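You operate a simulated robot arm through the tools that you are given. There is no shell and no other tool. Be economical: measure what you need, move in short steps, check, and stop when the job is done.

The job below is to be done with a simulated robot arm. You get a single attempt, and the scene is never put back.

TASK
Load the cone board: blue cone on disc 3, white cone on disc 5.
Fine: press the orange lever down first to hold the yarn, lift it again last; the other cones stay. Set down upright: what you pick out. Where these are worked on the way, their far stop is far enough and under half their travel is too little: orange lever.

The check looks at the end state, three seconds after you hand in, the way a careful person would. Anything else that was tipped, shoved, dropped, spilled or broken makes it a failure.

THE ROBOT
A 7-joint arm with a two-finger gripper on a trunk, on a base that drives. Base frame: it is fixed to the floor where the robot stands at the start and does not move with it; the origin is under the middle of the robot, x ahead of it, y to its left, z up; the surface under the hand at the start is at about z = 0.8. Readings come in m, degrees, newtons and seconds.
With the tool pointing down near the work surface it reaches from about 0.3 to 0.8 m from the robot's upright axis, wherever it stands. Its first joint turns from -166.0 to 166.0 degrees. Places, roughly: number 3 disc [0.3, 0.3, 0.8]; number 5 disc [0.4, 0.5, 0.8]; orange lever [0.5, 0, 1]. Payload 2.45 kg.
Tool frame: the origin (TCP) lies between the finger pads and is the grasp point; the fingertips stand 0.027 m ahead of it; z points along the fingers, y is the line along which they close. The gripper opens to 0.08 m. The gripper's body begins 0.054 m behind the TCP.
Orientation is told as [roll, pitch, yaw] about the base's x, y, z axes, in that order, counted from this pose: with the fingers straight down and closing along the base's y, the tool's x points along the base's -x, its y along +y and its z along -z.

THE INTERFACE
- The arm moves only by the tool arm_command. Its argument "plan" is a list that holds one entry, the list of rows, each a list of 7 numbers: the shift along the tool's x, y, z in m, then the turn, a rotation vector about the tool's x, y, z in degrees, then the closure, from 0 (fully open) to 1 (shut). In form: [[[x, y, z, rx, ry, rz, gripper], ...]]. A call has 1 to 10 rows; each row shifts and turns the commanded pose from where the row before left it, along the tool's axes as they then stand. Rows are played at 5 a second. More than 0.05 m and 8.6 degrees between two rows, or a gripper value outside its range, and nothing of the call is played. A pose out of reach is approached as far as the arm can. The call stops where the force on the tool passes 40 N (or 10 N more than at its start, if that is more) or the arm is blocked; 0.2 s more then pass. Each finger travels about 0.153 m/s and halts on what it meets, pressing with about 37 N; the grip force reading is that of the motor and also rises with nothing between the fingers. The clock runs only during rows and for 0.2 s after the last one: add rows that do not move to give the fingers time. It gives the time, the measured TCP pose, the force on the tool (base axes), the opening and the grip force at its end, in the units of the frame above (readings bear some noise), with the torque about the TCP (base axes, N m) and any sound that the robot's microphone picked up.
- Cameras (640 x 400 px; columns grow to the right, rows downward): "scene" is now at [0.06, 0.0949, 1.6678]; the picture's right is [-0.51, -0.86, 0.00], its down [-0.26, 0.15, -0.95] and it looks along [0.82, -0.48, -0.30] (base axes); focal length 214 px, centre (320, 200). "wrist" rides on the gripper at [0.064, 0.012, -0.079] in the tool frame; the picture's right is [-0.19, 0.98, 0.00], its down [-0.72, -0.14, -0.68] and it looks along [-0.67, -0.13, 0.73] (tool axes); focal length 226 px, centre (320, 200). There is no depth. A picture from a camera that has moved, and an enlarged one, comes with that camera's place and axes in the base frame and with its lens.
- grab_frame(camera): a new picture of that camera. No time passes.
- lift_body(by): slides the trunk up (or, below 0, down) by that many m; the arm and the scene camera ride with it, the base frame stays. It gives what a move gives, with no picture.
- drive_base(legs): drives the robot by 1 to 6 legs, each [ahead, turn to the left] in m and degrees, along the robot's own axes; the way and the turn of a leg run together, so that a leg with both is an arc; at most 1.5 m and 180 degrees a leg. The arm and the cameras ride along, it lands a little off, and it stops where it bumps. It gives what a move gives.
- turn_head(pan, tilt): turns the head with the scene camera to pan (to the left, within 120 degrees either way) and tilt (down, from -29 to 69), counted from straight ahead of the robot. It gives what a move gives.
- enlarge(camera, box): a new picture of the part [left, top, right, bottom] of that camera's present view, enlarged. No time passes.
- sign_off(): hands the job in; it is judged then, once.

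Work in short steps. Places have to be worked out from the pictures, the camera data and where the tool is seen: move nearer, look again, correct. Check each grasp and each placing, and mend what went wrong. You have 120 turns and 82 pictures in all, those below and enlarged ones among them. Open the gripper and draw the arm clear of the work before you hand the job in, unless the task says otherwise; then end with one line.

The tools are called as name(argument=value, ...) on one line, values as JSON. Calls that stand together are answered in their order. arm_command: Moves the arm, as the interface text tells. Its arguments: {"type":"object","properties":{"plan":{"type":"array","items":{"type":"array","items":{"type":"array","items":{"type":"number"}}}}},"required":["plan"]} The other tools are called the same way: lift_body (by) slides the trunk up or down; drive_base (legs) drives the base; turn_head (pan, tilt) turns the head that bears the scene camera; grab_frame (camera) takes a picture; enlarge (camera, box) takes an enlarged picture of a part of a camera's view; sign_off () hands the job in.

At the start:

```text
clock: 0.0
ee_pos: [0.2647, 0.3516, 1.2906]
orientation: [-0.5, 1.1, -0.3]
wrist_force: [0.0, 1.0, -0.8]
wrist_torque: [0.0, 0.01, 0.0]
opening: 0.0798
grip_force: 0.1
trunk travel left (down, up): [-0.25, 0.29]
robot x, y, heading: [-0.0003, 0.0015, -0.3]
head pan, tilt: [120.3, 68.8]
```

scene: 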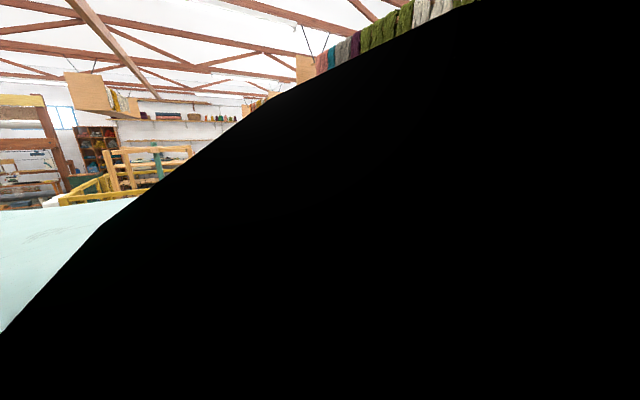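
wrist: 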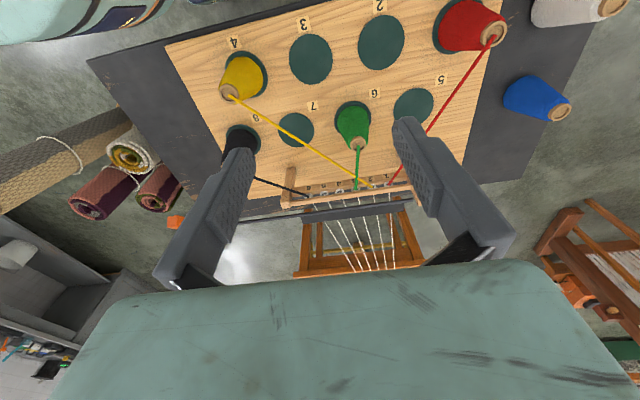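

The wrist view shows the board with discs 2, 3, 5 and 7 empty, and the blue and white cones off to the side. The scene camera is blocked, so I'll turn the head towards the board.

turn_head(pan=30, tilt=50)

grab_frame(camera="scene")

```text
clock: 1.6
ee_pos: [0.2655, 0.3528, 1.2866]
orientation: [-0.8, 1.7, -0.4]
wrist_force: [-0.2, 0.4, 0.3]
wrist_torque: [0.01, 0.0, 0.0]
opening: 0.0801
grip_force: 0.0
trunk travel left (down, up): [-0.25, 0.29]
robot x, y, heading: [-0.0004, -0.0, 0.1]
head pan, tilt: [30.0, 50.0]
```

```text
79 pictures are left
camera scene: at [0.0625, 0.0998, 1.6662], right [-0.46, -0.89, 0.0], down [-0.29, 0.15, -0.95], along [0.84, -0.43, -0.32], focal length 214 px, centre (320, 200)
```

scene: 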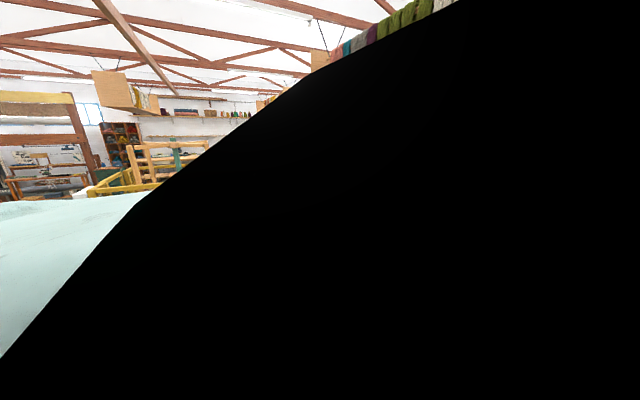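

The reading says pan 30 and tilt 50, but the camera barely moved. I'll try another angle to learn how the head responds.

turn_head(pan=-30, tilt=30)

grab_frame(camera="scene")

grab_frame(camera="wrist")

```text
clock: 3.0
ee_pos: [0.2644, 0.352, 1.2881]
orientation: [-0.6, 1.4, -0.4]
wrist_force: [0.1, -0.1, 0.9]
wrist_torque: [-0.03, -0.01, 0.02]
opening: 0.08
grip_force: 0.0
trunk travel left (down, up): [-0.25, 0.29]
robot x, y, heading: [-0.0034, 0.002, -0.0]
head pan, tilt: [-30.0, 30.0]
```

```text
78 pictures are left
camera scene: at [0.0611, 0.0972, 1.6663], right [-0.48, -0.88, 0.0], down [-0.28, 0.15, -0.95], along [0.83, -0.46, -0.32], focal length 214 px, centre (320, 200)
```

scene: 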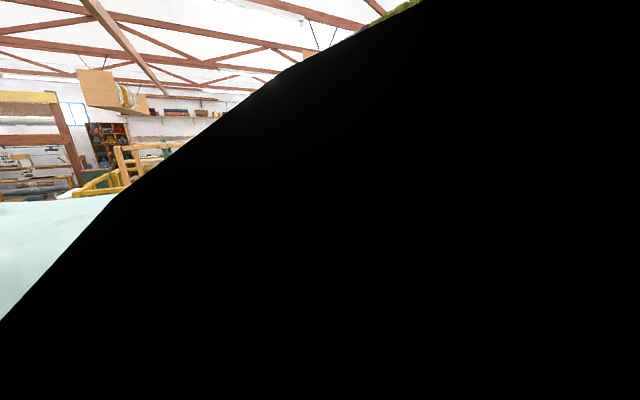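

```text
77 pictures are left
camera wrist: at [0.2037, 0.3656, 1.3705], right [0.2, 0.98, -0.01], down [0.73, -0.14, 0.67], along [0.65, -0.14, -0.75], focal length 226 px, centre (320, 200)
```

wrist: 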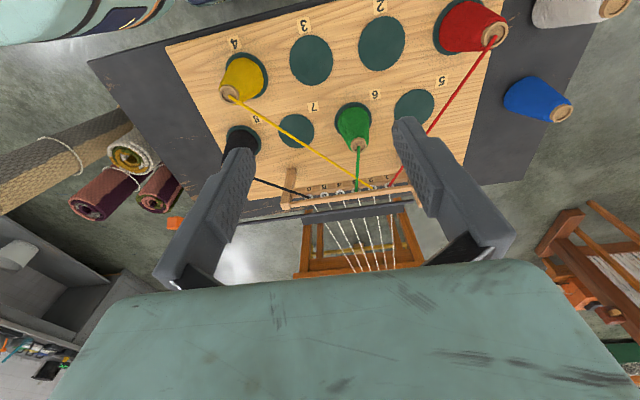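

The wrist view is usable, so I'll rely on it. Ray-casting it puts disc 3 near (0.29, 0.32) and disc 5 near (0.44, 0.545), and the orange spot at pixel (175, 222) fits the lever. I'll move the hand at height towards the lever and look.

arm_command(plan=[[[-0.015, -0.045, 0, 0, 0, 0, 0.5], [-0.015, -0.045, 0, 0, 0, 0, 1], [-0.015, -0.045, 0, 0, 0, 0, 1], [-0.015, -0.045, 0, 0, 0, 0, 1], [-0.015, -0.045, 0, 0, 0, 0, 1], [-0.015, -0.045, 0, 0, 0, 0, 1]]])

grab_frame(camera="wrist")

grab_frame(camera="scene")

```text
clock: 4.3
ee_pos: [0.3494, 0.086, 1.2939]
orientation: [-0.2, 0.2, 0.7]
wrist_force: [0.1, -0.5, 0.2]
wrist_torque: [-0.01, -0.01, 0.01]
opening: 0.0
grip_force: 30.2
trunk travel left (down, up): [-0.25, 0.29]
robot x, y, heading: [-0.0021, 0.0014, -0.1]
head pan, tilt: [-30.0, 30.0]
```

```text
76 pictures are left
camera wrist: at [0.2873, 0.0985, 1.3749], right [0.18, 0.98, -0.01], down [0.72, -0.13, 0.68], along [0.67, -0.13, -0.73], focal length 226 px, centre (320, 200)
```

wrist: 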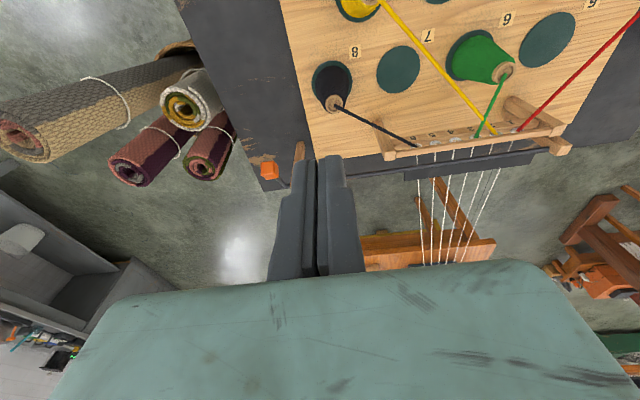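

```text
75 pictures are left
camera scene: at [0.0155, 0.0555, 1.6738], right [-0.92, -0.39, 0.0], down [-0.09, 0.22, -0.97], along [0.37, -0.9, -0.24], focal length 214 px, centre (320, 200)
```

scene: 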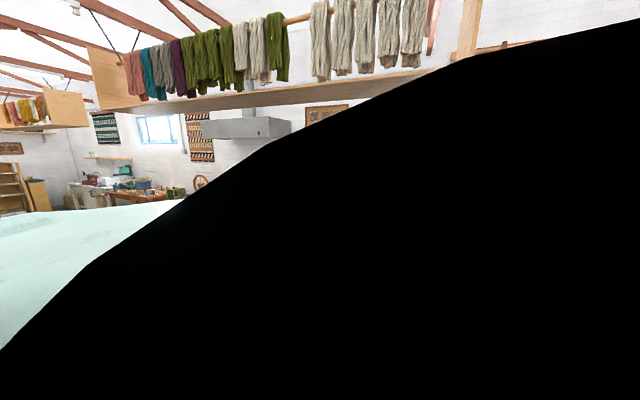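

The scene camera rides with the arm, so it isn't useful. Triangulating the orange knob gives about (0.52, -0.047, 1.01). I'll enlarge that part of the view to see how the lever is built.

enlarge(camera="wrist", box=[220, 100, 580, 280])

```text
1.78 times, centred on (400, 190) of wrist
camera zoom: at [0.2873, 0.0985, 1.3749], right [0.18, 0.98, -0.01], down [0.72, -0.13, 0.68], along [0.67, -0.13, -0.73], focal length 402 px, centre (178, 218)
```

zoom: 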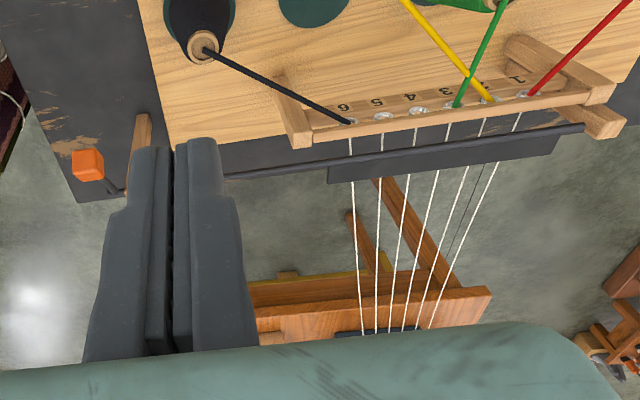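

The lever sits on a rod along y beside a wooden post, with a holding flap. I'll move a bit further right to see the handle clear of the fingers.

arm_command(plan=[[[0.0, -0.045, 0.02, 0, 0, 0, 1], [0.0, -0.045, 0.02, 0, 0, 0, 1], [0.0, -0.045, 0.02, 0, 0, 0, 1], [0.0, -0.045, 0.02, 0, 0, 0, 1]]])

enlarge(camera="wrist", box=[240, 80, 560, 280])

```text
clock: 5.3
ee_pos: [0.3451, -0.0585, 1.2891]
orientation: [-1.3, -9.9, 1.9]
wrist_force: [0.3, -0.2, -0.7]
wrist_torque: [-0.03, -0.02, 0.01]
opening: 0.0
grip_force: 30.2
trunk travel left (down, up): [-0.25, 0.29]
robot x, y, heading: [0.0003, -0.0, -0.2]
head pan, tilt: [-30.0, 30.0]
stopped in row 4: the arm was blocked; the commanded pose is now the measured one
```

```text
2.00 times, centred on (400, 180) of wrist
camera zoom: at [0.2691, -0.047, 1.357], right [0.16, 0.99, 0.01], down [0.59, -0.11, 0.8], along [0.79, -0.12, -0.6], focal length 452 px, centre (160, 240)
```

zoom: 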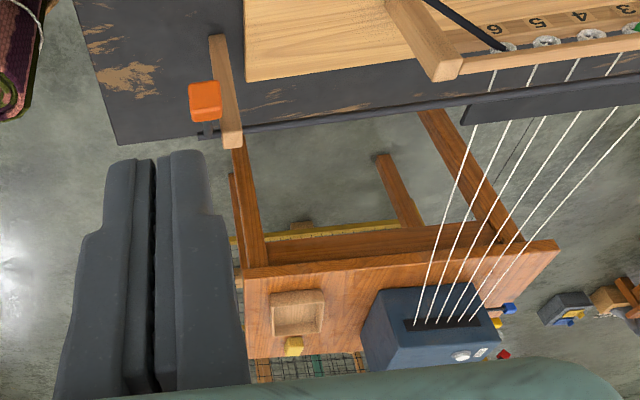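

The arm was blocked because it is too folded in close to the robot. Triangulation gives the rod at about (0.60, -0.042, 0.97) and the knob at (0.52, -0.045, 1.01), so the handle points towards me and slightly up. I'll move outward and level the tool.

arm_command(plan=[[[-0.03, 0, 0, 0, 0, 0, 0.7], [-0.03, 0, 0, 0, 0, 0, 0], [-0.03, 0, 0, 0, 5, 0, 0], [-0.03, 0, 0, 0, 5, 0, 0], [0, 0, 0, 0, 0, 0, 0]]])

grab_frame(camera="wrist")

```text
clock: 6.5
ee_pos: [0.4647, -0.0621, 1.3014]
orientation: [-1.2, 0.8, 1.0]
wrist_force: [0.1, -0.5, -0.4]
wrist_torque: [0.08, 0.05, 0.0]
opening: 0.0798
grip_force: 0.2
trunk travel left (down, up): [-0.25, 0.29]
robot x, y, heading: [-0.0009, 0.0033, 0.0]
head pan, tilt: [-30.0, 30.0]
```

```text
72 pictures are left
camera wrist: at [0.4023, -0.0492, 1.383], right [0.17, 0.98, -0.02], down [0.73, -0.11, 0.68], along [0.66, -0.13, -0.74], focal length 226 px, centre (320, 200)
```

wrist: 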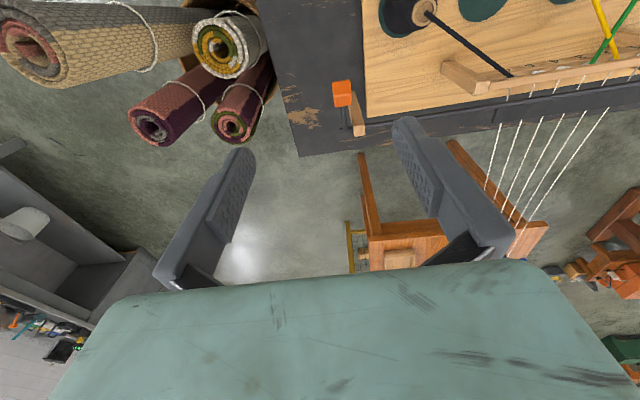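

The knob is again consistent at (0.518, -0.043, 1.012). I'll descend to z of about 1.09 above it, open, and look.

arm_command(plan=[[[-0.011, 0.004, 0.042, 0, 0, 0, 0], [-0.011, 0.004, 0.042, 0, 0, 0, 0], [-0.011, 0.004, 0.042, 0, 0, 0, 0], [-0.011, 0.004, 0.042, 0, 0, 0, 0], [-0.01, 0.004, 0.042, 0.5, 0, -0.5, 0], [0, 0, 0, 0, 0, 0, 0]]])

grab_frame(camera="wrist")

```text
clock: 7.9
ee_pos: [0.5134, -0.0413, 1.0926]
orientation: [-1.8, 0.5, 1.8]
wrist_force: [0.6, -1.2, 0.3]
wrist_torque: [-0.01, -0.01, 0.0]
opening: 0.08
grip_force: 0.1
trunk travel left (down, up): [-0.25, 0.29]
robot x, y, heading: [-0.0011, 0.0029, 0.2]
head pan, tilt: [-30.0, 30.0]
```

```text
71 pictures are left
camera wrist: at [0.4513, -0.0286, 1.1726], right [0.16, 0.99, -0.03], down [0.73, -0.1, 0.68], along [0.67, -0.13, -0.73], focal length 226 px, centre (320, 200)
```

wrist: 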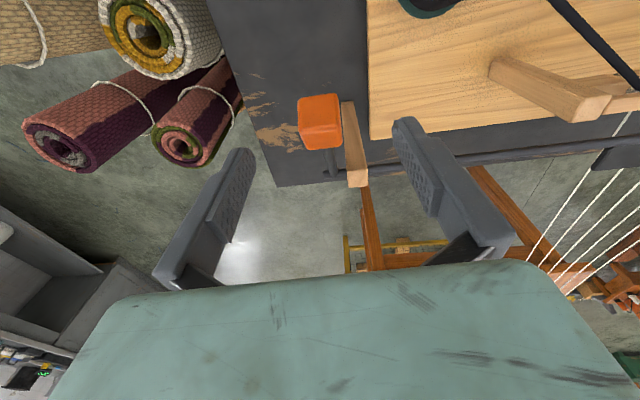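

The knob lies centred between the fingers at about (0.519, -0.044). I'll descend around it and close.

arm_command(plan=[[[-0.002, -0.001, 0.027, 0, 0, 0, 0], [-0.002, -0.001, 0.027, 0, 0, 0, 0], [-0.002, -0.001, 0.026, 0, 0, 0, 0], [0, 0, 0, 0, 0, 0, 0.3], [0, 0, 0, 0, 0, 0, 0.8], [0, 0, 0, 0, 0, 0, 0.8]]])

grab_frame(camera="wrist")

```text
clock: 9.3
ee_pos: [0.5195, -0.0441, 1.0105]
orientation: [-1.7, 0.5, 1.7]
wrist_force: [-2.8, 4.2, 0.8]
wrist_torque: [0.94, -0.19, -0.73]
opening: 0.0283
grip_force: 45.6
trunk travel left (down, up): [-0.25, 0.29]
robot x, y, heading: [-0.0012, -0.0005, 0.2]
head pan, tilt: [-30.0, 30.0]
```

```text
70 pictures are left
camera wrist: at [0.4567, -0.0313, 1.0911], right [0.16, 0.99, -0.03], down [0.73, -0.1, 0.68], along [0.67, -0.13, -0.73], focal length 226 px, centre (320, 200)
```

wrist: 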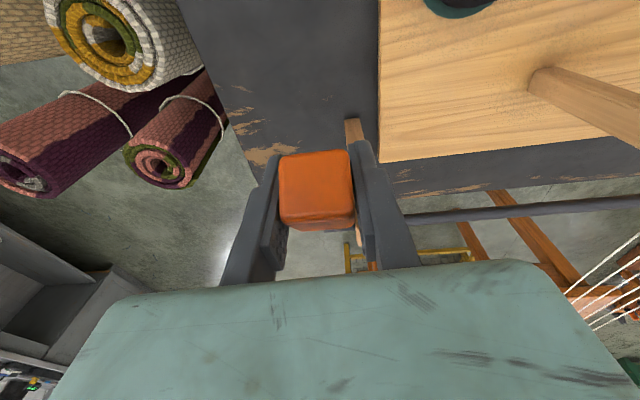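

The knob is gripped at 28 mm opening. I'll move down along its arc in small steps and watch the force.

arm_command(plan=[[[0.005, 0, 0.01, 0, 0, 0, 0.8], [0.003, 0, 0.011, 0, 0, 0, 0.8], [0.002, 0, 0.011, 0, 0, 0, 0.8], [0.001, 0, 0.011, 0, 0, 0, 0.8], [0, 0, 0, 0, 0, 0, 0.8]]])

```text
clock: 10.5
ee_pos: [0.5079, -0.0444, 0.9665]
orientation: [-1.8, 0.9, 1.8]
wrist_force: [-8.9, 18.5, -9.3]
wrist_torque: [0.79, 0.86, -0.48]
opening: 0.0286
grip_force: 45.0
trunk travel left (down, up): [-0.25, 0.29]
robot x, y, heading: [-0.0024, 0.0015, -0.0]
head pan, tilt: [-30.0, 30.0]
```

Force is small and it follows. I'll continue down the arc.

arm_command(plan=[[[-0.001, 0, 0.01, 0, 0, 0, 0.8], [-0.002, 0, 0.01, 0, 0, 0, 0.8], [-0.003, 0, 0.01, 0, 0, 0, 0.8], [0, 0, 0, 0, 0, 0, 0.8]]])

grab_frame(camera="wrist")

```text
clock: 11.5
ee_pos: [0.5163, -0.0469, 0.9408]
orientation: [-2.0, 0.4, 1.8]
wrist_force: [2.1, 29.1, 0.7]
wrist_torque: [-0.12, -0.17, -0.27]
opening: 0.0343
grip_force: 13.5
trunk travel left (down, up): [-0.25, 0.29]
robot x, y, heading: [-0.0022, 0.0026, 0.1]
head pan, tilt: [-30.0, 30.0]
```

```text
69 pictures are left
camera wrist: at [0.4533, -0.0342, 1.0211], right [0.16, 0.99, -0.03], down [0.73, -0.1, 0.68], along [0.67, -0.13, -0.73], focal length 226 px, centre (320, 200)
```

wrist: 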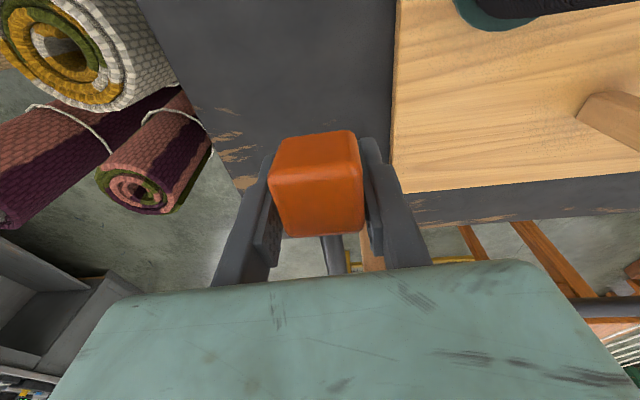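

The side force is 29 N and the opening has widened, so the grip is fighting the knob. I'll release, back up and look at where the lever stands.

arm_command(plan=[[[0, 0, 0, 0, 0, 0, 0.3], [0, 0, 0, 0, 0, 0, 0], [0, 0, -0.03, 0, 0, 0, 0], [0, 0, -0.04, 0, 0, 0, 0], [0, 0, -0.03, 0, 0, 0, 0], [0, 0, 0, 0, 0, 0, 0]]])

grab_frame(camera="wrist")

```text
clock: 12.9
ee_pos: [0.5159, -0.046, 1.0409]
orientation: [-1.8, 0.5, 1.8]
wrist_force: [0.3, 0.6, 0.0]
wrist_torque: [-0.03, 0.0, 0.01]
opening: 0.0799
grip_force: 0.0
trunk travel left (down, up): [-0.25, 0.29]
robot x, y, heading: [-0.0037, -0.0022, -0.0]
head pan, tilt: [-30.0, 30.0]
```

```text
68 pictures are left
camera wrist: at [0.4526, -0.0333, 1.1215], right [0.16, 0.99, -0.03], down [0.73, -0.1, 0.68], along [0.67, -0.13, -0.73], focal length 226 px, centre (320, 200)
```

wrist: 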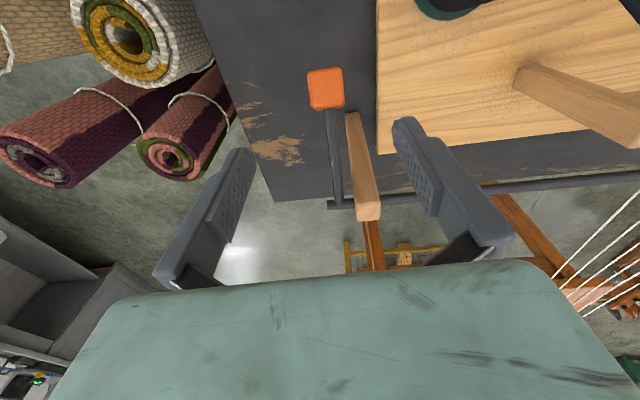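

The lever is about 50° lower, with the knob at roughly (0.508, -0.043, 0.934). To be sure it reaches its stop, I'll press the top of the knob with closed fingers until the force rises.

arm_command(plan=[[[0.004, 0.003, 0, 0, 0, 0, 0.5], [0, 0, 0, 0, 0, 0, 1], [0, 0, 0, 0, 0, 0, 1], [0, 0, 0.025, 0, 0, 0, 1], [0, 0, 0.025, 0, 0, 0, 1], [0, 0, 0.01, 0, 0, 0, 1], [0, 0, 0.01, 0, 0, 0, 1], [0, 0, 0, 0, 0, 0, 1]]])

grab_frame(camera="wrist")

```text
clock: 14.7
ee_pos: [0.5111, -0.0449, 0.9693]
orientation: [-1.8, 0.4, 1.8]
wrist_force: [0.5, 0.3, 0.7]
wrist_torque: [-0.03, 0.01, 0.03]
opening: 0.0
grip_force: 29.4
trunk travel left (down, up): [-0.25, 0.29]
robot x, y, heading: [0.0046, 0.0001, -0.1]
head pan, tilt: [-30.0, 30.0]
```

```text
67 pictures are left
camera wrist: at [0.4477, -0.0319, 1.0502], right [0.16, 0.99, -0.03], down [0.73, -0.1, 0.68], along [0.67, -0.13, -0.73], focal length 226 px, centre (320, 200)
```

wrist: 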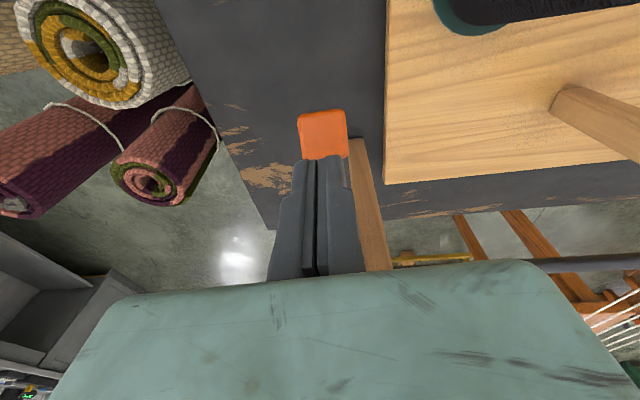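

No contact yet with the tip at z of about 0.942. I'll keep pressing gently.

arm_command(plan=[[[0, 0, 0.007, 0, 0, 0, 1], [0, 0, 0.007, 0, 0, 0, 1], [0, 0, 0.007, 0, 0, 0, 1], [0, 0, 0.007, 0, 0, 0, 1], [0, 0, 0.007, 0, 0, 0, 1]]])

grab_frame(camera="wrist")

```text
clock: 15.6
ee_pos: [0.5123, -0.0462, 0.9527]
orientation: [-1.9, 0.0, 1.8]
wrist_force: [-10.5, 1.9, 26.8]
wrist_torque: [0.15, -0.03, 0.1]
opening: 0.0058
grip_force: 29.6
trunk travel left (down, up): [-0.25, 0.29]
robot x, y, heading: [0.0018, 0.0046, -0.1]
head pan, tilt: [-30.0, 30.0]
stopped in row 4: the force on the tool passed its limit at 54 N (the readings are from after the stop); the commanded pose is now the measured one
```

```text
66 pictures are left
camera wrist: at [0.4485, -0.033, 1.0322], right [0.16, 0.99, -0.03], down [0.72, -0.1, 0.68], along [0.67, -0.13, -0.73], focal length 226 px, centre (320, 200)
```

wrist: 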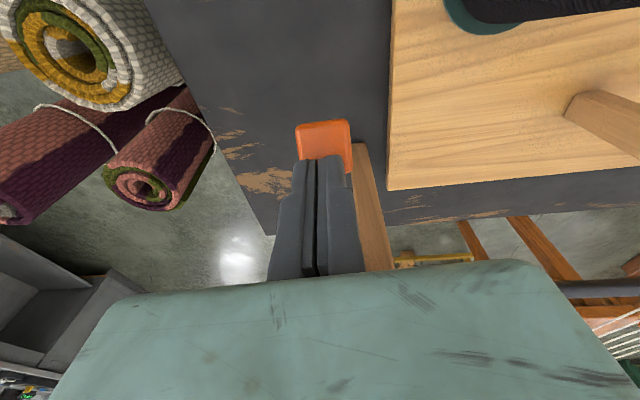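

The force passed 54 N with the tip at z of about 0.926, so it is probably at the stop. I'll back off and press once more to see whether the lever gives further.

arm_command(plan=[[[0, 0, -0.004, 0, 0, 0, 1], [0, 0, 0.003, 0, 0, 0, 1], [0, 0, 0.003, 0, 0, 0, 1], [0, 0, 0.003, 0, 0, 0, 1], [0, 0, 0.003, 0, 0, 0, 1], [0, 0, 0, 0, 0, 0, 1]]])

```text
clock: 16.3
ee_pos: [0.511, -0.0458, 0.9522]
orientation: [-1.9, 0.0, 1.8]
wrist_force: [-11.2, 1.8, 23.5]
wrist_torque: [0.17, 0.03, 0.08]
opening: 0.006
grip_force: 29.2
trunk travel left (down, up): [-0.25, 0.29]
robot x, y, heading: [0.0037, 0.0009, 0.1]
head pan, tilt: [-30.0, 30.0]
stopped in row 3: the force on the tool passed its limit at 44 N (the readings are from after the stop); the commanded pose is now the measured one
```

It is firm at its stop: pressing again gives over 40 N with no movement. I'll lift off and view the result.

arm_command(plan=[[[0, 0, -0.03, 0, 0, 0, 1], [0, 0, -0.045, 0, 0, 0, 1], [0, 0, -0.045, 0, 0, 0, 1], [0, 0, -0.045, 0, 0, 0, 1], [0, 0, -0.045, 0, 0, 0, 1], [0, 0.03, -0.04, 0, 0, 0, 1], [0, 0.04, -0.02, 0, 0, 0, 1], [0, 0.04, 0, 0, 0, 0, 0.5], [0, 0.04, 0, 0, 0, 0, 0]]])

grab_frame(camera="wrist")

```text
clock: 18.3
ee_pos: [0.5076, 0.1113, 1.2159]
orientation: [-1.9, 0.1, 1.8]
wrist_force: [0.1, -1.4, 0.0]
wrist_torque: [-0.02, 0.04, 0.01]
opening: 0.0803
grip_force: 0.0
trunk travel left (down, up): [-0.25, 0.29]
robot x, y, heading: [-0.0009, -0.002, 0.1]
head pan, tilt: [-30.0, 30.0]
```

```text
65 pictures are left
camera wrist: at [0.4446, 0.1239, 1.2953], right [0.16, 0.99, -0.03], down [0.72, -0.1, 0.68], along [0.67, -0.14, -0.73], focal length 226 px, centre (320, 200)
```

wrist: 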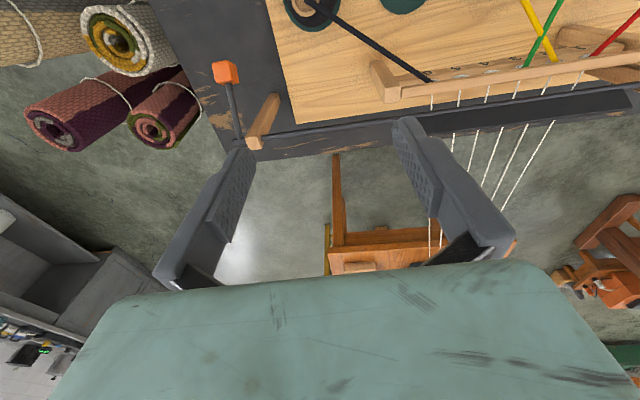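

The lever stays down. The cones are at roughly blue (0.47, 0.78) and white (0.30, 0.77), which is at or beyond reach, so I'll tuck the arm high and drive left by about 0.18 m.

arm_command(plan=[[[0.035, 0.025, -0.016, 0, 0, 0, 0], [0.035, 0.025, -0.016, 0, 0, 0, 0], [0.035, 0.025, -0.016, 0, 0, 0, 0], [0.035, 0.025, -0.016, 0, 0, 0, 0], [0.03, 0.025, -0.016, 0, 0, 0, 0]]])

drive_base(legs=[[0, 90], [0.18, 0]])

grab_frame(camera="wrist")

```text
clock: 19.5
ee_pos: [0.3405, 0.228, 1.2784]
orientation: [-2.5, 1.9, 0.6]
wrist_force: [0.1, 0.0, 0.0]
wrist_torque: [0.02, 0.0, -0.03]
opening: 0.0799
grip_force: 0.0
trunk travel left (down, up): [-0.25, 0.29]
robot x, y, heading: [0.003, 0.0005, 0.2]
head pan, tilt: [-30.0, 30.0]
```

```text
clock: 21.7
ee_pos: [0.1696, 0.3734, 1.2755]
orientation: [-2.8, 2.6, 32.5]
wrist_force: [0.7, 0.6, -1.0]
wrist_torque: [-0.02, 0.04, -0.01]
opening: 0.0801
grip_force: 0.0
trunk travel left (down, up): [-0.25, 0.29]
robot x, y, heading: [0.0006, -0.0011, 31.4]
head pan, tilt: [-30.0, 30.0]
stopped in leg 1: the robot was blocked; the commanded pose is now the measured one
```

```text
64 pictures are left
camera wrist: at [0.1108, 0.3562, 1.3571], right [-0.37, 0.93, -0.06], down [0.69, 0.31, 0.65], along [0.63, 0.2, -0.75], focal length 226 px, centre (320, 200)
```

wrist: 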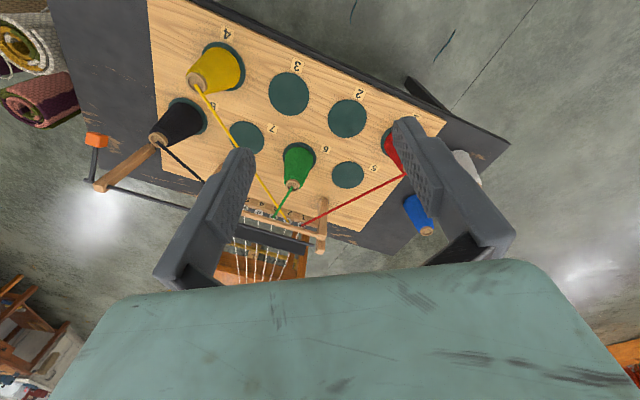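

The base bumped the table while turning. I'll straighten, back off, angle right, reverse (which shifts me left), then straighten and come forward again.

drive_base(legs=[[0, -31.4], [-0.1, 0], [0, -40], [-0.28, 0], [0, 40], [0.29, 0]])

grab_frame(camera="wrist")

```text
clock: 31.4
ee_pos: [0.3118, 0.4071, 1.2757]
orientation: [-2.8, 2.3, 0.8]
wrist_force: [0.1, 0.2, 0.1]
wrist_torque: [0.0, 0.03, -0.01]
opening: 0.0802
grip_force: 0.1
trunk travel left (down, up): [-0.25, 0.29]
robot x, y, heading: [-0.0274, 0.1793, -0.1]
head pan, tilt: [-30.0, 30.0]
```

```text
63 pictures are left
camera wrist: at [0.2532, 0.4226, 1.358], right [0.18, 0.98, -0.06], down [0.75, -0.1, 0.66], along [0.64, -0.16, -0.75], focal length 226 px, centre (320, 200)
```

wrist: 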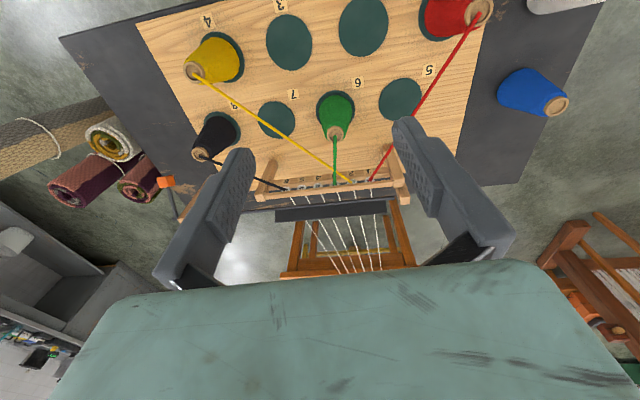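

The drive worked: the robot is at (-0.027, 0.179), heading 0. Now I'll move the hand towards the blue and white cones.

arm_command(plan=[[[-0.002, 0.045, 0, 1.2, 0, 0, 0], [-0.002, 0.045, 0, 1.2, 0, 0, 0], [-0.002, 0.045, 0, 0, -1, 0, 0], [-0.002, 0.045, 0, 0, -1, 0, 0], [-0.002, 0.045, 0, 0, 0, 0, 0], [0, 0.03, 0, 0, 0, 0, 0]]])

grab_frame(camera="wrist")

```text
clock: 32.9
ee_pos: [0.3184, 0.6601, 1.2563]
orientation: [-5.2, 0.4, 0.9]
wrist_force: [0.1, 0.1, -0.1]
wrist_torque: [0.01, 0.01, 0.01]
opening: 0.08
grip_force: 0.0
trunk travel left (down, up): [-0.25, 0.29]
robot x, y, heading: [-0.0288, 0.1777, -0.2]
head pan, tilt: [-30.0, 30.0]
```

```text
62 pictures are left
camera wrist: at [0.2543, 0.6795, 1.3361], right [0.18, 0.98, -0.09], down [0.72, -0.07, 0.69], along [0.67, -0.19, -0.72], focal length 226 px, centre (320, 200)
```

wrist: 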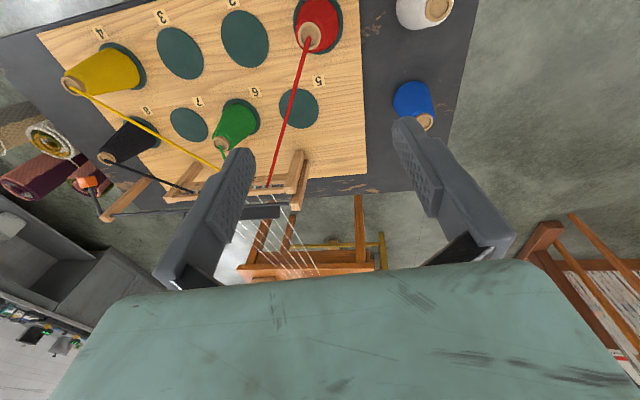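

The blue cone's top triangulates to (0.479, 0.809, 0.888) and the white one to about (0.307, 0.806). Blue would be about 0.81 m away, so I'll shift the base left another 0.1 m.

drive_base(legs=[[-0.1, 0], [0, -40], [-0.155, 0], [0, 40], [0.218, 0]])

arm_command(plan=[[[0, 0.03, 0.03, -2.5, 0, 0, 0], [0, 0.03, 0.03, -2.5, 0, 0, 0], [0, 0, 0.03, 0, 0, 0, 0], [0, 0, 0, 0, 0, 0, 0]]])

grab_frame(camera="wrist")

```text
clock: 40.1
ee_pos: [0.3253, 0.7543, 1.2578]
orientation: [-5.2, 0.4, -0.1]
wrist_force: [0.0, -0.3, 0.7]
wrist_torque: [0.03, 0.0, 0.0]
opening: 0.08
grip_force: 0.1
trunk travel left (down, up): [-0.25, 0.29]
robot x, y, heading: [-0.0295, 0.281, -1.1]
head pan, tilt: [-30.0, 30.0]
```

```text
clock: 41.1
ee_pos: [0.3233, 0.8094, 1.1619]
orientation: [-0.2, 0.4, 0.1]
wrist_force: [0.2, -0.1, 0.3]
wrist_torque: [-0.01, -0.01, -0.01]
opening: 0.08
grip_force: 0.1
trunk travel left (down, up): [-0.25, 0.29]
robot x, y, heading: [-0.0275, 0.2808, -0.7]
head pan, tilt: [-30.0, 30.0]
```

```text
61 pictures are left
camera wrist: at [0.261, 0.8218, 1.2428], right [0.19, 0.98, 0.0], down [0.72, -0.14, 0.68], along [0.66, -0.13, -0.74], focal length 226 px, centre (320, 200)
```

wrist: 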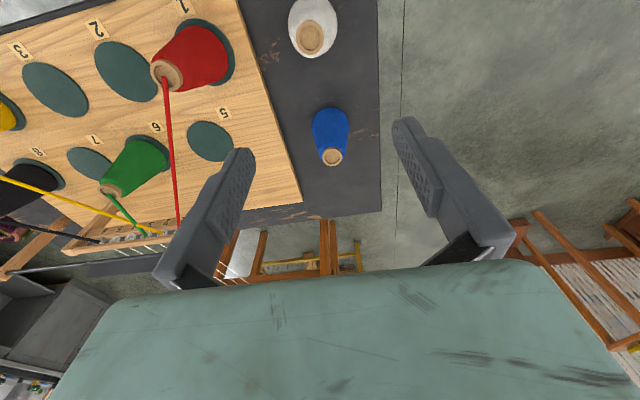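

The blue cone's top is at about (0.479, 0.803). I'll move above it, down to z of about 1.02, and look.

arm_command(plan=[[[-0.035, -0.002, 0.03, 0, 0, 0, 0], [-0.035, -0.002, 0.03, 0, 0, 0, 0], [-0.035, -0.002, 0.03, 0, 0, 0, 0], [-0.03, -0.001, 0.03, 0, 0, 0, 0], [-0.01, 0, 0.02, 0, 0, 0, 0], [0, 0, 0, 0, 0, 0, 0]]])

grab_frame(camera="wrist")

```text
clock: 42.5
ee_pos: [0.4682, 0.8032, 1.0195]
orientation: [-0.2, 0.4, 0.0]
wrist_force: [0.1, -0.2, -0.2]
wrist_torque: [-0.03, 0.0, 0.0]
opening: 0.0798
grip_force: 0.1
trunk travel left (down, up): [-0.25, 0.29]
robot x, y, heading: [-0.0301, 0.2754, -0.8]
head pan, tilt: [-30.0, 30.0]
```

```text
60 pictures are left
camera wrist: at [0.4053, 0.8155, 1.1009], right [0.19, 0.98, 0.0], down [0.72, -0.14, 0.68], along [0.66, -0.13, -0.74], focal length 226 px, centre (320, 200)
```

wrist: 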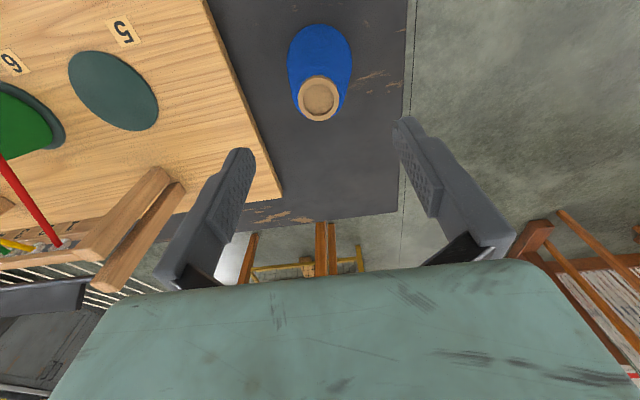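

The blue top is now at (0.4675, 0.803, about 0.905), and the tool is right above it. I'll descend to TCP z 0.872 (the body needs to clear the cone top) and close.

arm_command(plan=[[[0, 0, 0.04, 0, 0, 0, 0], [0, 0, 0.04, 0, 0, 0, 0], [0, 0, 0.04, 0, 0, 0, 0], [0, 0, 0.027, 0, 0, 0, 0], [0, 0, 0, 0, 0, 0, 0]]])

grab_frame(camera="wrist")

```text
clock: 43.7
ee_pos: [0.4663, 0.8026, 0.8733]
orientation: [-0.2, 0.3, 0.0]
wrist_force: [-0.2, 0.5, 0.0]
wrist_torque: [0.02, 0.01, 0.01]
opening: 0.0799
grip_force: 0.0
trunk travel left (down, up): [-0.25, 0.29]
robot x, y, heading: [-0.0285, 0.2809, -0.6]
head pan, tilt: [-30.0, 30.0]
```

```text
59 pictures are left
camera wrist: at [0.4045, 0.8153, 0.9538], right [0.19, 0.98, 0.0], down [0.72, -0.14, 0.68], along [0.66, -0.13, -0.74], focal length 226 px, centre (320, 200)
```

wrist: 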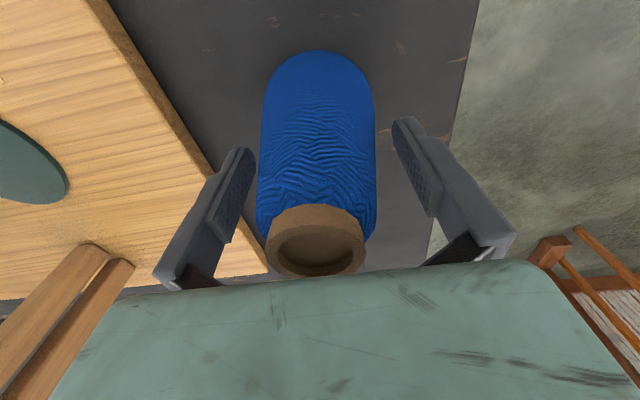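

The cone is well centred between the fingers, its top at 0.904 and the table at z 0.79. I'll close gently and check.

arm_command(plan=[[[0, 0, 0, 0, 0, 0, 0.3], [0, 0, 0, 0, 0, 0, 0.7], [0, 0, 0, 0, 0, 0, 0.9], [0, 0, 0, 0, 0, 0, 0.9]]])

arm_command(plan=[[[0, 0, -0.01, 0, 0, 0, 0.9], [0, 0, -0.02, 0, 0, 0, 0.9], [0, 0, -0.03, 0, 0, 0, 0.9], [0, 0, -0.03, 0, 0, 0, 0.9], [0, 0, 0, 0, 0, 0, 0.9]]])

grab_frame(camera="wrist")

```text
clock: 44.7
ee_pos: [0.4678, 0.8029, 0.8743]
orientation: [-0.2, 0.4, 0.0]
wrist_force: [0.4, 0.4, -0.2]
wrist_torque: [0.02, 0.03, -0.01]
opening: 0.0609
grip_force: 37.1
trunk travel left (down, up): [-0.25, 0.29]
robot x, y, heading: [-0.0264, 0.2775, -1.2]
head pan, tilt: [-30.0, 30.0]
```

```text
clock: 45.9
ee_pos: [0.4667, 0.8024, 0.9647]
orientation: [-0.2, 0.5, 0.1]
wrist_force: [-0.3, 0.0, -2.2]
wrist_torque: [0.01, 0.0, 0.02]
opening: 0.0609
grip_force: 37.6
trunk travel left (down, up): [-0.25, 0.29]
robot x, y, heading: [-0.0283, 0.2813, -1.0]
head pan, tilt: [-30.0, 30.0]
```

```text
58 pictures are left
camera wrist: at [0.4055, 0.8159, 1.0449], right [0.19, 0.98, -0.01], down [0.72, -0.14, 0.68], along [0.66, -0.13, -0.74], focal length 226 px, centre (320, 200)
```

wrist: 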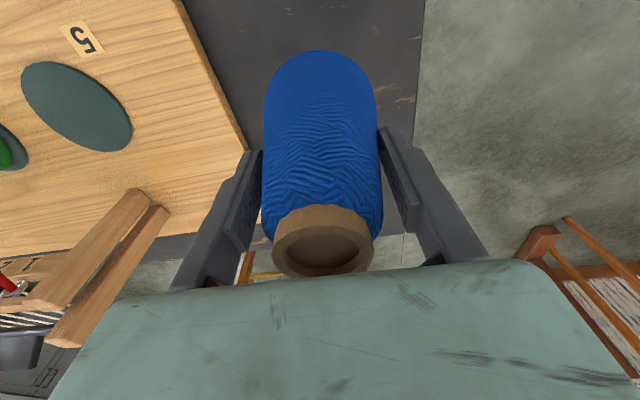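

The cone is held firmly and lifts (about 0.2 kg), with its base 0.084 below the TCP. Disc 3 would be awkwardly close to the robot, so I'll raise the cone and back the base up 0.1 m.

arm_command(plan=[[[0, 0, -0.04, 0, 0, 0, 0.9], [0, 0, -0.04, 0, 0, 0, 0.9], [0, 0, -0.04, 0, 0, 0, 0.9], [0, 0, -0.03, 0, 0, 0, 0.9]]])

drive_base(legs=[[-0.1, 0]])

grab_frame(camera="wrist")

```text
clock: 46.9
ee_pos: [0.4699, 0.8041, 1.1178]
orientation: [-0.2, 0.4, 0.0]
wrist_force: [-0.2, 0.1, -1.6]
wrist_torque: [0.0, 0.01, -0.03]
opening: 0.0607
grip_force: 36.9
trunk travel left (down, up): [-0.25, 0.29]
robot x, y, heading: [-0.029, 0.2785, -1.2]
head pan, tilt: [-30.0, 30.0]
```

```text
clock: 48.1
ee_pos: [0.3694, 0.8074, 1.118]
orientation: [-0.2, 0.4, 0.2]
wrist_force: [-0.8, 0.5, -0.8]
wrist_torque: [-0.01, -0.04, 0.0]
opening: 0.0611
grip_force: 36.9
trunk travel left (down, up): [-0.25, 0.29]
robot x, y, heading: [-0.1259, 0.2803, -0.9]
head pan, tilt: [-30.0, 30.0]
```

```text
57 pictures are left
camera wrist: at [0.3073, 0.8203, 1.1983], right [0.19, 0.98, 0.0], down [0.72, -0.14, 0.68], along [0.66, -0.13, -0.74], focal length 226 px, centre (320, 200)
```

wrist: 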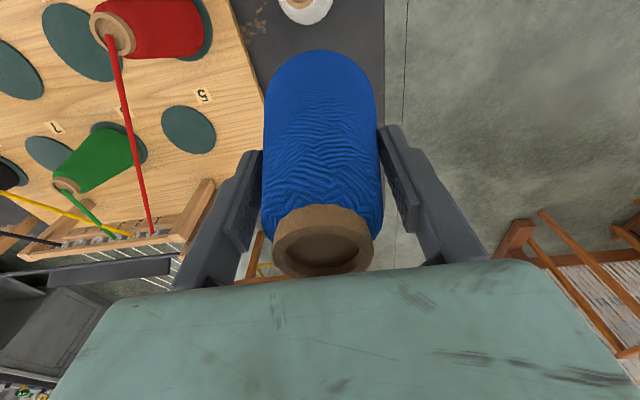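

Disc 5 reads at about (0.44, 0.553). I'll carry the blue cone high across the board towards disc 3, stopping a little short for a look.

arm_command(plan=[[[0.003, -0.04, 0, 0, 0, 0, 0.9], [0.003, -0.044, 0, 0, 0, 0, 0.9], [0.006, -0.044, 0, 0, 0, 0, 0.9], [0.006, -0.044, 0, 0, 0, 0, 0.9], [0.006, -0.044, 0, 0, 0, 0, 0.9], [0.006, -0.044, 0, 0, 0, 0, 0.9], [0.006, -0.044, 0, 0, 0, 0, 0.9], [0.006, -0.044, 0, 0, 0, 0, 0.9], [0.006, -0.04, 0, 0, 0, 0, 0.9], [0, 0, 0, 0, 0, 0, 0.9]]])

grab_frame(camera="wrist")

```text
clock: 50.3
ee_pos: [0.3256, 0.4183, 1.1166]
orientation: [-0.2, 0.4, 0.2]
wrist_force: [-1.2, -0.5, -1.6]
wrist_torque: [-0.01, 0.0, -0.01]
opening: 0.061
grip_force: 36.9
trunk travel left (down, up): [-0.25, 0.29]
robot x, y, heading: [-0.126, 0.2802, -0.8]
head pan, tilt: [-30.0, 30.0]
```

```text
56 pictures are left
camera wrist: at [0.2625, 0.4308, 1.1972], right [0.19, 0.98, 0.0], down [0.72, -0.14, 0.68], along [0.66, -0.13, -0.74], focal length 226 px, centre (320, 200)
```

wrist: 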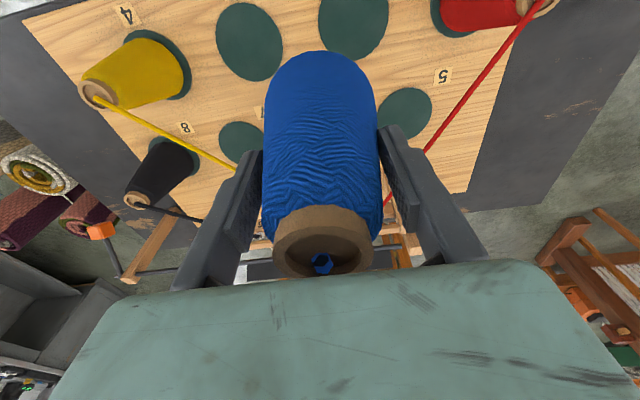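

Disc 3 computes to (0.294, 0.322). I'll move over it, descend to z 0.94 and check.

arm_command(plan=[[[0.011, -0.032, 0, 0, 0, 0, 0.9], [0.011, -0.032, 0, 0, 0, 0, 0.9], [0.01, -0.032, 0, 0, 0, 0, 0.9], [0, 0, 0.04, 0, 0, 0, 0.9], [0, 0, 0.045, 0, 0, 0, 0.9], [0, 0, 0.045, 0, 0, 0, 0.9], [0, 0, 0.04, 0, 0, 0, 0.9], [0, 0, 0, 0, 0, 0, 0.9]]])

grab_frame(camera="wrist")

```text
clock: 52.1
ee_pos: [0.2945, 0.3184, 0.9518]
orientation: [-0.2, 0.4, 0.1]
wrist_force: [0.5, 0.2, -2.0]
wrist_torque: [-0.01, 0.0, 0.02]
opening: 0.0609
grip_force: 37.2
trunk travel left (down, up): [-0.25, 0.29]
robot x, y, heading: [-0.1261, 0.2833, -0.9]
head pan, tilt: [-30.0, 30.0]
```

```text
55 pictures are left
camera wrist: at [0.2322, 0.3308, 1.0322], right [0.19, 0.98, 0.0], down [0.72, -0.14, 0.68], along [0.66, -0.13, -0.74], focal length 226 px, centre (320, 200)
```

wrist: 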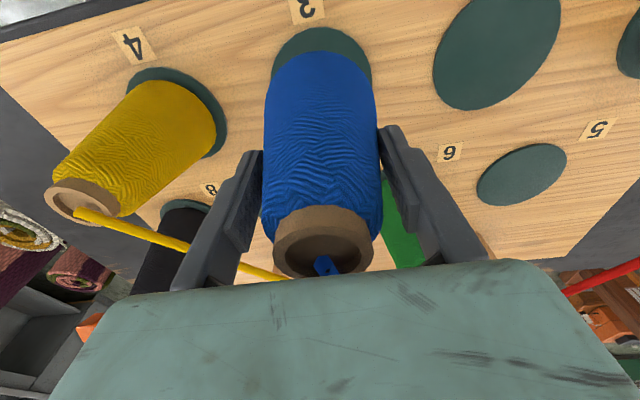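

The disc's visible edges put its centre at (0.296, 0.3215). I'll nudge by 2-3 mm and lower slowly until contact.

arm_command(plan=[[[-0.0015, 0.003, 0.015, 0, 0, 0, 0.9], [0, 0, 0.015, 0, 0, 0, 0.9], [0, 0, 0.008, 0, 0, 0, 0.9], [0, 0, 0.005, 0, 0, 0, 0.9], [0, 0, 0.003, 0, 0, 0, 0.9], [0, 0, 0, 0, 0, 0, 0.9]]])

```text
clock: 53.5
ee_pos: [0.2933, 0.3263, 0.9047]
orientation: [-0.2, 0.4, 0.1]
wrist_force: [-0.7, -0.2, -2.7]
wrist_torque: [0.04, -0.01, 0.0]
opening: 0.0608
grip_force: 37.1
trunk travel left (down, up): [-0.25, 0.29]
robot x, y, heading: [-0.1272, 0.2792, -1.2]
head pan, tilt: [-30.0, 30.0]
```

No contact yet at 0.905. I'll continue in 2 mm steps.

arm_command(plan=[[[0, 0, 0.002, 0, 0, 0, 0.9], [0, 0, 0.002, 0, 0, 0, 0.9], [0, 0, 0.002, 0, 0, 0, 0.9], [0, 0, 0.002, 0, 0, 0, 0.9], [0, 0, 0, 0, 0, 0, 0.9]]])

grab_frame(camera="wrist")

```text
clock: 54.7
ee_pos: [0.2921, 0.3261, 0.8977]
orientation: [-0.1, 0.2, 0.2]
wrist_force: [-0.2, -1.9, 35.5]
wrist_torque: [1.0, 0.27, 0.05]
opening: 0.061
grip_force: 36.7
trunk travel left (down, up): [-0.25, 0.29]
robot x, y, heading: [-0.1276, 0.2795, -0.9]
head pan, tilt: [-30.0, 30.0]
```

```text
54 pictures are left
camera wrist: at [0.2295, 0.3385, 0.9773], right [0.19, 0.98, 0.0], down [0.72, -0.14, 0.68], along [0.67, -0.13, -0.73], focal length 226 px, centre (320, 200)
```

wrist: 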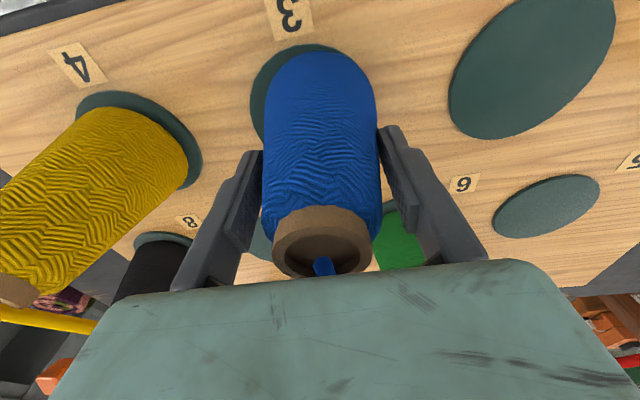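

The cone is on disc 3 with contact at 35 N, but about 4 mm too far left (+y). I'll lift a little, shift by -4 mm and lower again.

arm_command(plan=[[[0, 0, -0.008, 0, 0, 0, 0.9], [0.0, -0.004, 0, 0, 0, 0, 0.9], [0, 0, 0.003, 0, 0, 0, 0.9], [0, 0, 0.0025, 0, 0, 0, 0.9], [0, 0, 0, 0, 0, 0, 0.9]]])

grab_frame(camera="wrist")

```text
clock: 55.9
ee_pos: [0.2921, 0.3203, 0.8979]
orientation: [-0.2, 0.5, 0.2]
wrist_force: [0.0, 0.9, -1.4]
wrist_torque: [0.02, 0.03, 0.01]
opening: 0.0607
grip_force: 37.1
trunk travel left (down, up): [-0.25, 0.29]
robot x, y, heading: [-0.1266, 0.2841, -0.8]
head pan, tilt: [-30.0, 30.0]
```

```text
53 pictures are left
camera wrist: at [0.2301, 0.3333, 0.9785], right [0.19, 0.98, 0.0], down [0.72, -0.14, 0.68], along [0.66, -0.13, -0.74], focal length 226 px, centre (320, 200)
```

wrist: 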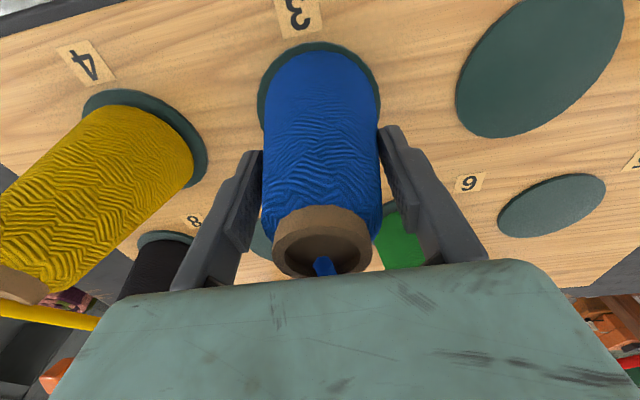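

It is well centred now. I'll lower the last couple of millimetres to light contact.

arm_command(plan=[[[0, 0, 0.001, 0, 0, 0, 0.9], [0, 0, 0.001, 0, 0, 0, 0.9], [0, 0, 0, 0, 0, 0, 0.9]]])

```text
clock: 56.7
ee_pos: [0.293, 0.3217, 0.8975]
orientation: [-0.1, 0.4, 0.3]
wrist_force: [-3.1, -1.4, 15.8]
wrist_torque: [0.56, 0.23, 0.13]
opening: 0.0607
grip_force: 37.3
trunk travel left (down, up): [-0.25, 0.29]
robot x, y, heading: [-0.127, 0.2819, -1.1]
head pan, tilt: [-30.0, 30.0]
```

Contact is 16 N. I'll open slowly and rise straight up.

arm_command(plan=[[[0, 0, 0, 0, 0, 0, 0.2], [0, 0, 0, 0, 0, 0, 0.1], [0, 0, 0, 0, 0, 0, 0], [0, 0, 0, 0, 0, 0, 0], [0, 0, -0.02, 0, 0, 0, 0], [0, 0, -0.04, 0, 0, 0, 0], [0, 0, -0.045, 0, 0, 0, 0], [0, 0, -0.045, 0, 0, 0, 0], [0, 0, 0, 0, 0, 0, 0]]])

grab_frame(camera="wrist")

```text
clock: 58.7
ee_pos: [0.2957, 0.3213, 1.0452]
orientation: [-0.2, 0.5, 0.2]
wrist_force: [0.4, -0.2, 0.9]
wrist_torque: [0.0, -0.03, -0.03]
opening: 0.0799
grip_force: 0.1
trunk travel left (down, up): [-0.25, 0.29]
robot x, y, heading: [-0.1257, 0.2819, -0.9]
head pan, tilt: [-30.0, 30.0]
```

```text
52 pictures are left
camera wrist: at [0.2334, 0.3333, 1.1259], right [0.19, 0.98, 0.0], down [0.72, -0.14, 0.68], along [0.66, -0.13, -0.74], focal length 226 px, centre (320, 200)
```

wrist: 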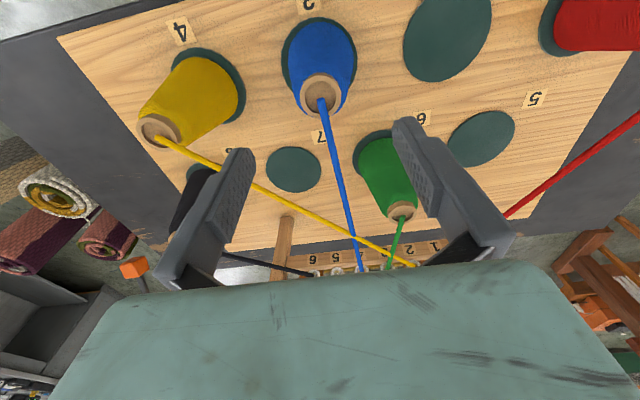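

Blue stands centred and upright on disc 3, and its yarn is now connected. Next I'll go to the white cone near (0.30, 0.80).

arm_command(plan=[[[0, 0.03, -0.03, 0, 0, 0, 0], [0, 0.045, -0.015, 0, 0, 0, 0], [0, 0.049, 0, 0, 0, 0, 0], [0, 0.049, 0, 0, 0, 0, 0], [0, 0.049, 0, 0, 0, 0, 0], [0, 0.049, 0, 0, 0, 0, 0], [0, 0.049, 0, 0, 0, 0, 0], [0, 0.049, 0, 0, 0, 0, 0], [0, 0.049, 0, 0, 0, 0, 0], [0, 0.049, 0, 0, 0, 0, 0]]])

grab_frame(camera="wrist")

```text
clock: 60.9
ee_pos: [0.291, 0.7901, 1.0882]
orientation: [-0.3, 0.5, 0.2]
wrist_force: [-1.1, -0.1, 0.8]
wrist_torque: [-0.02, 0.01, 0.0]
opening: 0.0799
grip_force: 0.0
trunk travel left (down, up): [-0.25, 0.29]
robot x, y, heading: [-0.1232, 0.2809, -1.2]
head pan, tilt: [-30.0, 30.0]
```

```text
51 pictures are left
camera wrist: at [0.2278, 0.8028, 1.1689], right [0.19, 0.98, -0.01], down [0.72, -0.14, 0.68], along [0.66, -0.13, -0.74], focal length 226 px, centre (320, 200)
```

wrist: 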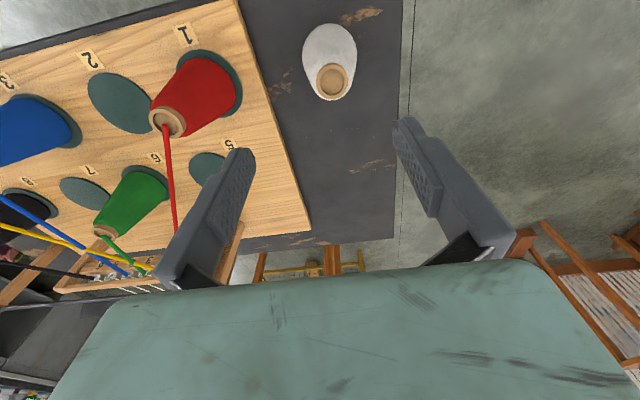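

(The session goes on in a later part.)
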